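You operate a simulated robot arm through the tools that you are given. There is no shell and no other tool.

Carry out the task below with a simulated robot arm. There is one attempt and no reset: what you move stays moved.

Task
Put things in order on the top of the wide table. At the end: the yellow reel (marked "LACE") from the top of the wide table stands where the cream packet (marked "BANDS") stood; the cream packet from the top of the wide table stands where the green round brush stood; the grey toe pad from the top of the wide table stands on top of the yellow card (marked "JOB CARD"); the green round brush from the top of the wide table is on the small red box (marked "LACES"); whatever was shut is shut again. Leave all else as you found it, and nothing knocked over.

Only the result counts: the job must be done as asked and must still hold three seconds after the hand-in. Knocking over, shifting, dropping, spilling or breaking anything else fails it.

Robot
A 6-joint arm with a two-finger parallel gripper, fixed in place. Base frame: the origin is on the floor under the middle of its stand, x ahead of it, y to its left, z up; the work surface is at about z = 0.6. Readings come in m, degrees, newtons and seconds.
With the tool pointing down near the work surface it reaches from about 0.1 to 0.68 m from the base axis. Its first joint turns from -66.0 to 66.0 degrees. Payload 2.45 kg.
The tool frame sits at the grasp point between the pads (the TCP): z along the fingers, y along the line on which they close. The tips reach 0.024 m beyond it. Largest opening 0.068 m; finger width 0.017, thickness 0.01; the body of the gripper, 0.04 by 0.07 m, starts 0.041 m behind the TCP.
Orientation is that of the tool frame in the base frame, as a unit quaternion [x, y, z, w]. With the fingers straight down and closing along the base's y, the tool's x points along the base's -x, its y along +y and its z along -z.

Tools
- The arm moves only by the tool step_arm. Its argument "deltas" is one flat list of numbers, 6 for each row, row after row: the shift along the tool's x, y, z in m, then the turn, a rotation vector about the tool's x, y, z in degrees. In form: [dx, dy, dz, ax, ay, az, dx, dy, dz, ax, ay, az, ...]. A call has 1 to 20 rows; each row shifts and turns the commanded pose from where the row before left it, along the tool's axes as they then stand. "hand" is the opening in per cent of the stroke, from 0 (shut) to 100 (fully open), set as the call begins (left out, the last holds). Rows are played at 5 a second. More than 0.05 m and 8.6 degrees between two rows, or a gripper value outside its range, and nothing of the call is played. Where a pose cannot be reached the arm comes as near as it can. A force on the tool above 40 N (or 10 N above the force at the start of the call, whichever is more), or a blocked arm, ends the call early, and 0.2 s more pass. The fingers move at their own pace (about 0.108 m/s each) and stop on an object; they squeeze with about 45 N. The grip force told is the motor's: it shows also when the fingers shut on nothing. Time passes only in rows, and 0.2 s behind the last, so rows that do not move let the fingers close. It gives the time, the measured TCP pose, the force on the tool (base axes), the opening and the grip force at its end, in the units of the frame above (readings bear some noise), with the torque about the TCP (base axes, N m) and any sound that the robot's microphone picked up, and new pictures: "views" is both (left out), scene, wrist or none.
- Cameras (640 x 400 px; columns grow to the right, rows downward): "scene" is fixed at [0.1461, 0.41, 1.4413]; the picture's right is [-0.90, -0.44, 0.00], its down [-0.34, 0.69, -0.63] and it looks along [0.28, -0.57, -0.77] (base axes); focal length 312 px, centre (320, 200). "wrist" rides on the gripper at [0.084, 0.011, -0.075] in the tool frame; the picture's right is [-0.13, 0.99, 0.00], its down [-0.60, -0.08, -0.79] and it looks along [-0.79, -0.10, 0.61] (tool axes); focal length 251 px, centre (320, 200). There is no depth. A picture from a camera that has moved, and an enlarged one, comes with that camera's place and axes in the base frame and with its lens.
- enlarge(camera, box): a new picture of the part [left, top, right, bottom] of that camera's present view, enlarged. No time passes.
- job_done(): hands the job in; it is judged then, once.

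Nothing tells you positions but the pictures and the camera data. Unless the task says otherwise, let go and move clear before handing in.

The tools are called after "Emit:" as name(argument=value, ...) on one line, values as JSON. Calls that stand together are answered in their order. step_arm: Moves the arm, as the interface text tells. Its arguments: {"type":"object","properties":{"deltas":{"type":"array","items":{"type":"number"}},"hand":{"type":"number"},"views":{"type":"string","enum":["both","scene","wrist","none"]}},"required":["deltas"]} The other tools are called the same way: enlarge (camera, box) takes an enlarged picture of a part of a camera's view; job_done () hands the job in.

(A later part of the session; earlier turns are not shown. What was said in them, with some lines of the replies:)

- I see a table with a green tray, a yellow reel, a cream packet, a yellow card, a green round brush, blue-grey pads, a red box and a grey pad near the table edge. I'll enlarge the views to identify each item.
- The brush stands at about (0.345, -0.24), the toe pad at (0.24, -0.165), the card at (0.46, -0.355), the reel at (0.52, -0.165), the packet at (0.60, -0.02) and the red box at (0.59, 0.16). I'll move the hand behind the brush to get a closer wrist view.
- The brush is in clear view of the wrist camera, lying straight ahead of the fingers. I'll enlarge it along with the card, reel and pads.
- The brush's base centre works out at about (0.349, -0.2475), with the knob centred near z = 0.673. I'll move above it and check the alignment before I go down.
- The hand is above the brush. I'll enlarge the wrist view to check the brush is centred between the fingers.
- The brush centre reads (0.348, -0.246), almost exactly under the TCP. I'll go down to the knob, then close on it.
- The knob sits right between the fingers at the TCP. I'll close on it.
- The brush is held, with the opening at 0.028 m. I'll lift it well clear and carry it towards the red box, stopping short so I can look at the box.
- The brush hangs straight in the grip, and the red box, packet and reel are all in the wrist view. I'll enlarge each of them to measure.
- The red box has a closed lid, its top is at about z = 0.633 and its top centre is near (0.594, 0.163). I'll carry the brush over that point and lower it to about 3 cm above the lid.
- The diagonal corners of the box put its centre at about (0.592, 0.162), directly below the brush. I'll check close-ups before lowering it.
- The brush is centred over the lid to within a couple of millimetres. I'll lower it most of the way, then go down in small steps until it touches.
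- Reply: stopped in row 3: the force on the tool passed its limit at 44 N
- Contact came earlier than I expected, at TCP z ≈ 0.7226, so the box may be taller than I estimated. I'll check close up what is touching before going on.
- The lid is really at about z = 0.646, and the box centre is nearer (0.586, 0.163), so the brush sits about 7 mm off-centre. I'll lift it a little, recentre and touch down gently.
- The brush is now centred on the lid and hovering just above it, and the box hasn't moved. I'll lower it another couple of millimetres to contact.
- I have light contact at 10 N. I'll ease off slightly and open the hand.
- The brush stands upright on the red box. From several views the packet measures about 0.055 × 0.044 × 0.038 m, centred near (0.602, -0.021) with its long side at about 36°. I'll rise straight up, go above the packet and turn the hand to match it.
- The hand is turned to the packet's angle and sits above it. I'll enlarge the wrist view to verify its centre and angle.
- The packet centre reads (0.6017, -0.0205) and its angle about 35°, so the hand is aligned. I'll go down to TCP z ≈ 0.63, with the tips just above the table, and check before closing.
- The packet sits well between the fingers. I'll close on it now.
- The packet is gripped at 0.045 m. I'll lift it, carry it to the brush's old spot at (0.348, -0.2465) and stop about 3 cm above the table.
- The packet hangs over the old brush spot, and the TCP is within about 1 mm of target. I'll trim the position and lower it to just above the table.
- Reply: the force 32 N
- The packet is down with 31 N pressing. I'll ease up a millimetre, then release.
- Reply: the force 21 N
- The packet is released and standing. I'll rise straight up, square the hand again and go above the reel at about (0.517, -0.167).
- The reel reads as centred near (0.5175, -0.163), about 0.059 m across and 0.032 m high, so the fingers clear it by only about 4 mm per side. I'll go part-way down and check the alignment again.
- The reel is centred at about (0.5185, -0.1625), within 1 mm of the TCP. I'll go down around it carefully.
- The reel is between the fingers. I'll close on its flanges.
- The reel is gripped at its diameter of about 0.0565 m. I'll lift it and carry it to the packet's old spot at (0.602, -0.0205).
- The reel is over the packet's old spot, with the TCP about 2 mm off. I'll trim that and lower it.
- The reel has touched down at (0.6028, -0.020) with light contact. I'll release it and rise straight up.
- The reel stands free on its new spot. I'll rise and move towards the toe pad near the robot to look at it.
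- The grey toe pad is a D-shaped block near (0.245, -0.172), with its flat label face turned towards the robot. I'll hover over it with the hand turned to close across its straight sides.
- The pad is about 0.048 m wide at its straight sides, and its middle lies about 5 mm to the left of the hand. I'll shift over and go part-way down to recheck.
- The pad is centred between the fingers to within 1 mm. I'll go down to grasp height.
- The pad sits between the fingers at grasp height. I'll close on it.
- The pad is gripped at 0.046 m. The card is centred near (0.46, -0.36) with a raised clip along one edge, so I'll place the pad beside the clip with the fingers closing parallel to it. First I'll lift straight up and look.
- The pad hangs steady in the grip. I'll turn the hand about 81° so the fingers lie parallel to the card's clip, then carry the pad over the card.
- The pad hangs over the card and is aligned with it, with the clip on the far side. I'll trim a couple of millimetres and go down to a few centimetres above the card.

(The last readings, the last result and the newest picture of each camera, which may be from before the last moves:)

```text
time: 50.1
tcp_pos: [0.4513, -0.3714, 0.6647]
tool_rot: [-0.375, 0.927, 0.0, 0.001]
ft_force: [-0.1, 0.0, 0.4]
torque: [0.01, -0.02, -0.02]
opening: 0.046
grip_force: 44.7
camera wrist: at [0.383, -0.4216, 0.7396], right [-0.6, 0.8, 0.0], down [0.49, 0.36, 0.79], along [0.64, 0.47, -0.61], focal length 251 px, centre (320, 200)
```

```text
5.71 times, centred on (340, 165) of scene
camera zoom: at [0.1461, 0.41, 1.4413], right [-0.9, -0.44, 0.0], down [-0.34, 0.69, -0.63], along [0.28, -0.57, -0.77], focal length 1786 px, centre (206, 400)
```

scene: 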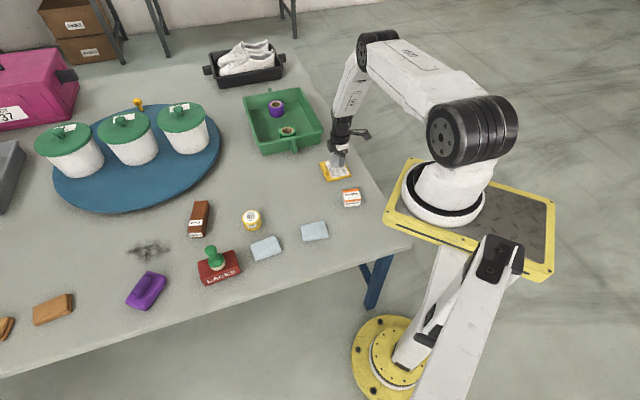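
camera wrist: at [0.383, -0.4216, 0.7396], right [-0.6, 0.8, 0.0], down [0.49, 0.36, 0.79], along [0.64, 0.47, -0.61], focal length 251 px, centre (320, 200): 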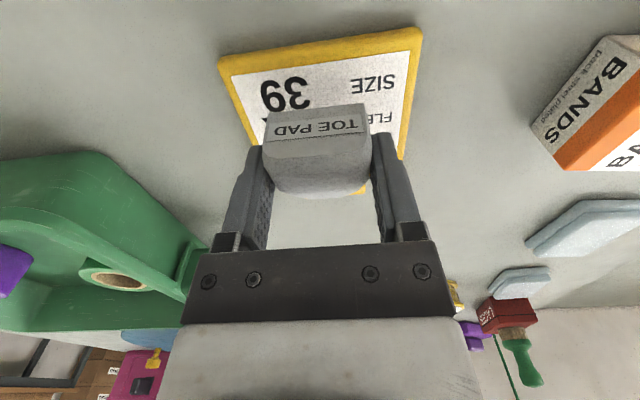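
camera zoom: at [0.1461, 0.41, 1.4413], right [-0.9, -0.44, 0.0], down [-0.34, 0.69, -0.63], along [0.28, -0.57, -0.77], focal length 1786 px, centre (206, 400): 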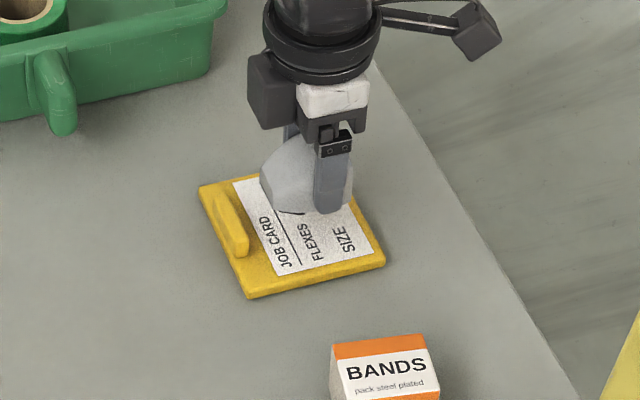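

The pad sits over the white area of the card, clear of the clip. I'll lower it the rest of the way in small steps.

Emit:
step_arm(deltas=[0, 0, 0.01, 0, 0, 0, 0, 0, 0.007, 0, 0, 0, 0, 0, 0, 0, 0, 0], hand=0, views="none")

Emit:
step_arm(deltas=[0, 0, 0.002, 0, 0, 0, 0, 0, 0.002, 0, 0, 0, 0, 0, 0, 0, 0, 0], hand=0, views="scene")

Emit:
enlarge(camera="scene", box=[300, 130, 380, 200])

```text
time: 50.9
tcp_pos: [0.4504, -0.3713, 0.6471]
tool_rot: [-0.375, 0.927, 0.001, 0.001]
ft_force: [-0.9, -0.2, 0.2]
torque: [-0.01, 0.01, -0.04]
opening: 0.046
grip_force: 45.5
```

```text
time: 51.7
tcp_pos: [0.4492, -0.371, 0.6432]
tool_rot: [-0.375, 0.927, 0.0, 0.0]
ft_force: [0.1, 1.0, -0.3]
torque: [0.01, -0.01, -0.04]
opening: 0.046
grip_force: 45.0
```

scene: 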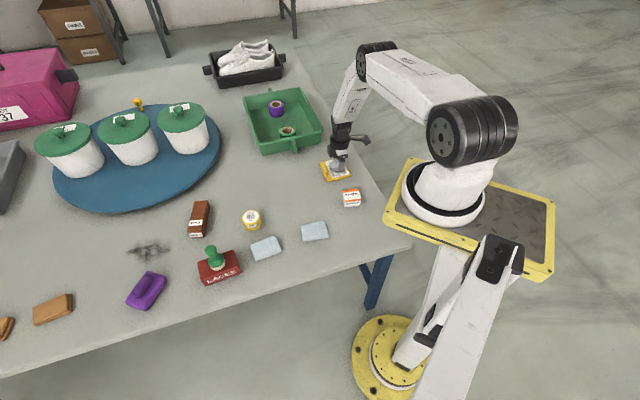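

```text
5.71 times, centred on (340, 165) of scene
camera zoom: at [0.1461, 0.41, 1.4413], right [-0.9, -0.44, 0.0], down [-0.34, 0.69, -0.63], along [0.28, -0.57, -0.77], focal length 1786 px, centre (206, 400)
```

zoom: 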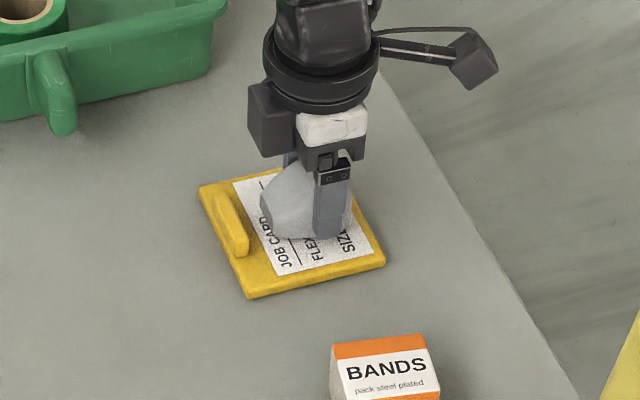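

No contact yet at TCP z = 0.643. I'll keep going down in 1 mm steps.

Emit:
step_arm(deltas=[0, 0, 0.001, 0, 0, 0, 0, 0, 0.001, 0, 0, 0, 0, 0, 0, 0, 0, 0], hand=0, views="none")

```text
time: 52.5
tcp_pos: [0.4498, -0.3694, 0.6407]
tool_rot: [-0.375, 0.927, 0.0, 0.001]
ft_force: [-0.5, 0.1, 0.2]
torque: [0.0, 0.01, -0.01]
opening: 0.0459
grip_force: 44.7
```

Emit:
step_arm(deltas=[0, 0, 0.001, 0, 0, 0, 0, 0, 0, 0, 0, 0], hand=0, views="none")

```text
time: 53.1
tcp_pos: [0.4508, -0.3699, 0.6394]
tool_rot: [-0.374, 0.927, 0.001, 0.0]
ft_force: [-0.5, 0.4, 0.4]
torque: [0.02, 0.02, 0.0]
opening: 0.0461
grip_force: 45.5
```

Emit:
step_arm(deltas=[0, 0, 0.001, 0, 0, 0, 0, 0, 0, 0, 0, 0], hand=0, views="none")

```text
time: 53.7
tcp_pos: [0.4498, -0.3692, 0.6387]
tool_rot: [-0.374, 0.928, 0.0, 0.001]
ft_force: [-0.2, 0.3, -1.1]
torque: [-0.01, 0.02, -0.02]
opening: 0.0458
grip_force: 44.9
```

Emit:
step_arm(deltas=[0, 0, 0.001, 0, 0, 0, 0, 0, 0, 0, 0, 0], hand=0, views="none")

```text
time: 54.3
tcp_pos: [0.4497, -0.37, 0.6392]
tool_rot: [-0.374, 0.927, -0.001, 0.001]
ft_force: [-0.2, 0.7, 5.0]
torque: [0.13, -0.09, 0.03]
opening: 0.0459
grip_force: 45.0
```

The pad has touched the card with 5 N. I'll let go now.

Emit:
step_arm(deltas=[0, 0, 0, 0, 0, 0, 0, 0, 0, 0, 0, 0, 0, 0, 0, 0, 0, 0], hand=100, views="both")

Emit:
enlarge(camera="wrist", box=[200, 40, 440, 240])

Emit:
enlarge(camera="scene", box=[300, 130, 380, 200])

```text
time: 55.1
tcp_pos: [0.4497, -0.371, 0.639]
tool_rot: [-0.375, 0.927, 0.0, 0.001]
ft_force: [0.3, -0.8, 0.4]
torque: [0.01, -0.03, 0.0]
opening: 0.0681
grip_force: 0.0
camera wrist: at [0.3811, -0.4202, 0.7131], right [-0.6, 0.8, 0.0], down [0.49, 0.36, 0.79], along [0.64, 0.47, -0.61], focal length 251 px, centre (320, 200)
```

scene: 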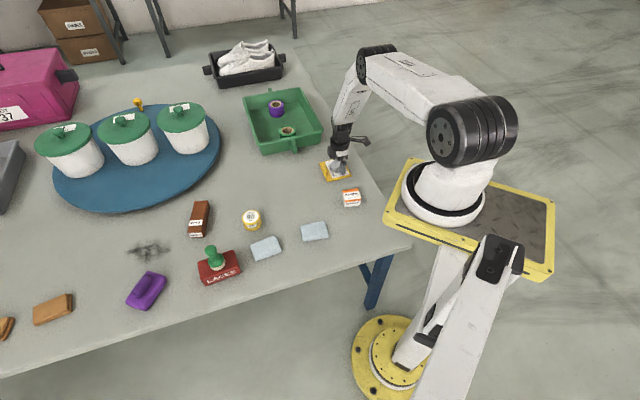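
wrist: 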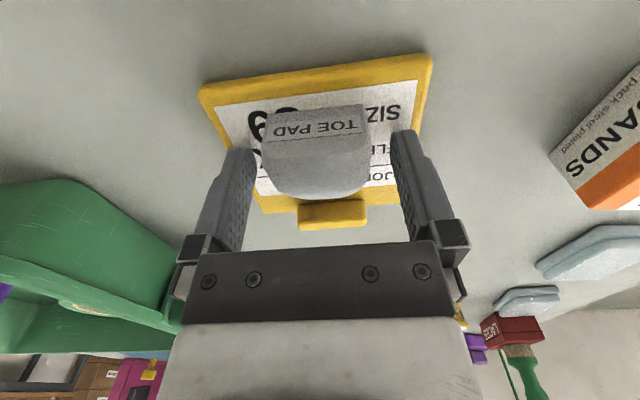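

```text
2.00 times, centred on (320, 140) of wrist
camera zoom: at [0.3811, -0.4202, 0.7131], right [-0.6, 0.8, 0.0], down [0.49, 0.36, 0.79], along [0.64, 0.47, -0.61], focal length 503 px, centre (320, 320)
```

zoom: 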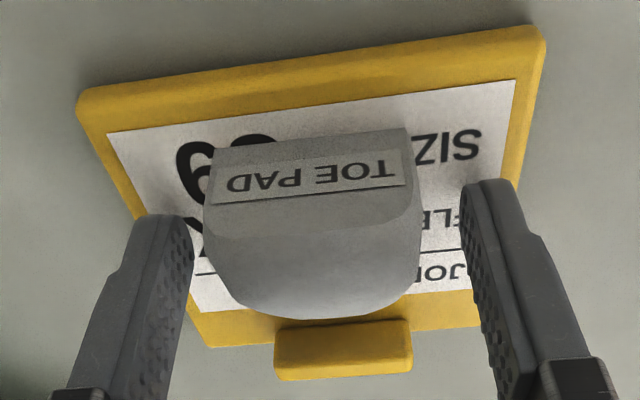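

```text
5.71 times, centred on (340, 165) of scene
camera zoom: at [0.1461, 0.41, 1.4413], right [-0.9, -0.44, 0.0], down [-0.34, 0.69, -0.63], along [0.28, -0.57, -0.77], focal length 1786 px, centre (206, 400)
```

zoom: 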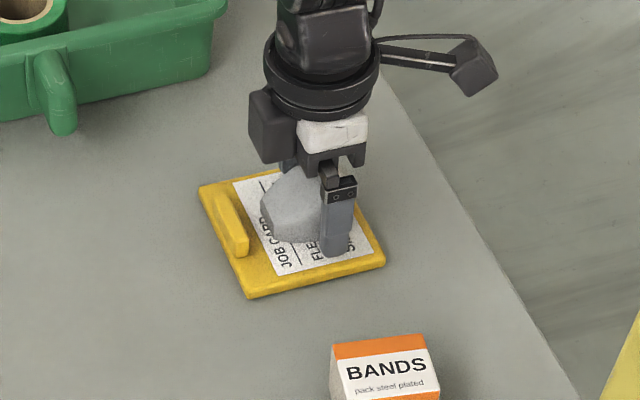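

The pad stands on the card beside the clip, and the card hasn't moved. I'll rise straight up, square the hand and back away to check everything.

Emit:
step_arm(deltas=[0, 0, -0.02, 0, 0, 0, 0, 0, -0.04, 0, 0, 0, 0, 0, -0.05, 0, 0, 0, 0, 0, -0.05, 0, 0, 0, 0, 0, -0.05, 0, 0, 0, 0, 0, -0.05, 0, 0, 0, 0, 0, 0, 0, 0, 7.33, 0, 0, 0, 0, 0, 7.33, 0, 0, 0, 0, 0, 7.33, 0, 0, 0, 0, 0, 7.33, 0, 0, 0, 0, 0, 7.33, 0, 0, 0, 0, 0, 7.33, 0.02, 0.045, -0.005, 0, 0, 0, 0.02, 0.045, -0.005, 0, 0, 0, 0.02, 0.045, -0.005, 0, 0, 0, 0, 0.045, 0, 0, 0, 0, 0, 0.045, 0, 0, 0, 0, 0, 0, 0, 0, 0, 0], hand=100, views="both")

Emit:
enlarge(camera="scene", box=[300, 130, 400, 220])

Emit:
enlarge(camera="scene", box=[170, 180, 340, 300])

Emit:
enlarge(camera="scene", box=[0, 60, 340, 340])

```text
time: 58.9
tcp_pos: [0.3904, -0.1466, 0.9141]
tool_rot: [0.0, 1.0, 0.0, 0.0]
ft_force: [0.0, 0.4, 0.0]
torque: [0.01, -0.02, -0.02]
opening: 0.068
grip_force: 0.2
camera wrist: at [0.3057, -0.1347, 0.989], right [0.13, 0.99, 0.0], down [0.6, -0.08, 0.79], along [0.79, -0.1, -0.61], focal length 251 px, centre (320, 200)
```

scene: 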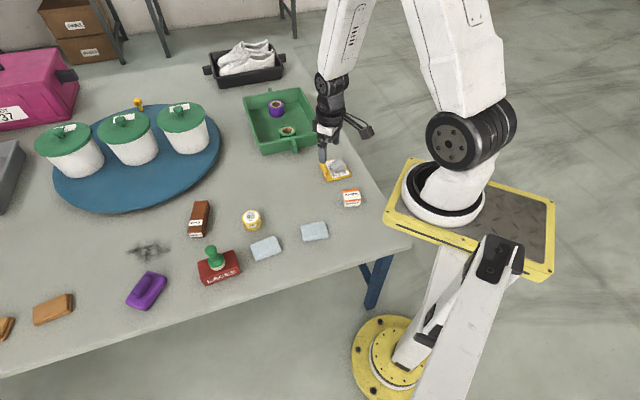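
wrist: 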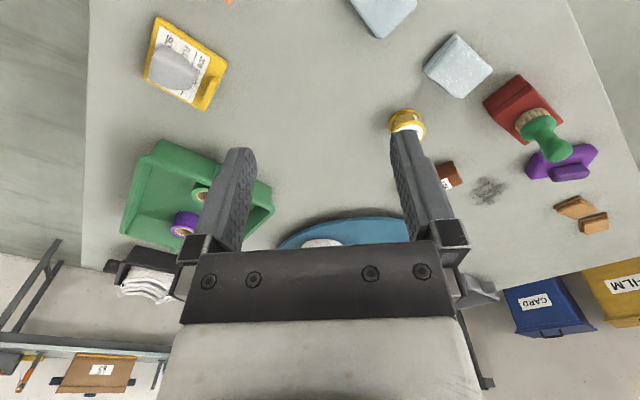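

```text
4.44 times, centred on (350, 175) of scene
camera zoom: at [0.1461, 0.4101, 1.4413], right [-0.9, -0.44, 0.0], down [-0.34, 0.69, -0.63], along [0.28, -0.57, -0.77], focal length 1389 px, centre (187, 311)
```

zoom: 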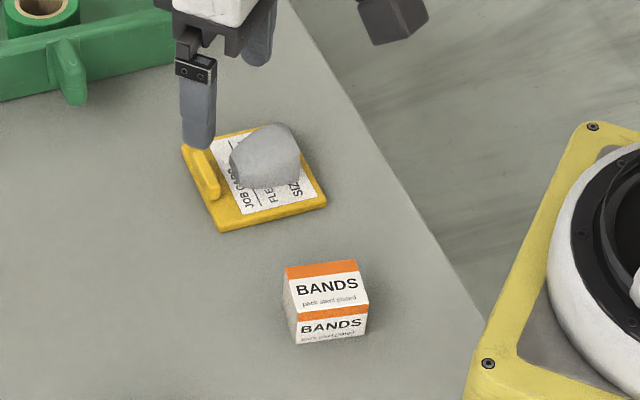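

```text
3.33 times, centred on (255, 240) of scene
camera zoom: at [0.1461, 0.4101, 1.4413], right [-0.9, -0.44, 0.0], down [-0.34, 0.69, -0.63], along [0.28, -0.57, -0.77], focal length 1042 px, centre (537, 67)
```

zoom: 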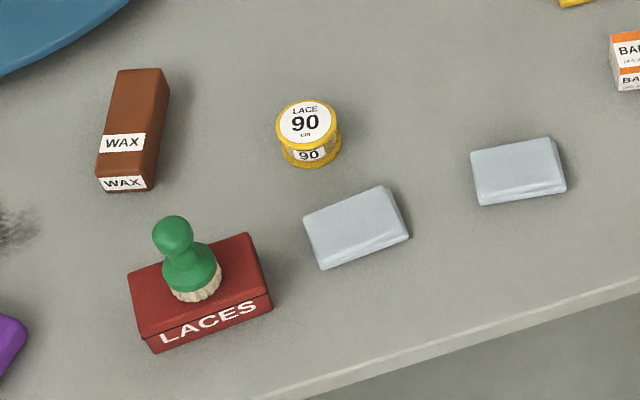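

```text
1.43 times, centred on (170, 200) of scene
camera zoom: at [0.1461, 0.4101, 1.4413], right [-0.9, -0.44, 0.0], down [-0.34, 0.69, -0.63], along [0.28, -0.57, -0.77], focal length 446 px, centre (534, 200)
```

zoom: 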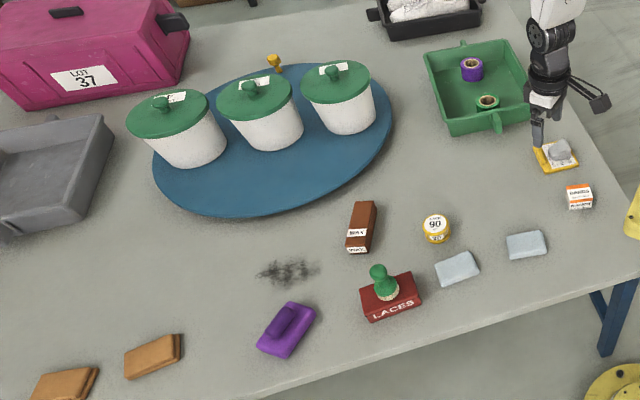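

Everything looks as asked. The brush stands on the closed red box, the reel stands where the packet was, the packet stands where the brush was, and the toe pad stands on the job card. The box, card and other items haven't moved and the hand is well clear, so I'm handing in.

Emit:
job_done()

```text
The job is handed in.
```

I've put all four items where you asked and handed the job in. No verdict came back. This is how things stood in the last pictures:

- **Yellow reel ("LACE"):** it stands where the cream packet was, within about 5 mm by the scene camera.
- **Cream packet ("BANDS"):** it stands where the green round brush was, within a couple of millimetres by my readings.
- **Grey toe pad:** it stands on the yellow job card, on the paper area clear of the raised clip. The card didn't shift.
- **Green round brush:** it stands upright near the middle of the red "LACES" box. On the first touchdown the brush pressed the lid at 44 N because the box was taller than I'd estimated. I lifted, recentred and set it down gently; the box didn't move.

I opened nothing, so the box lid is still shut. Nothing else looked moved or knocked over, and the hand was open and well clear at hand-in.
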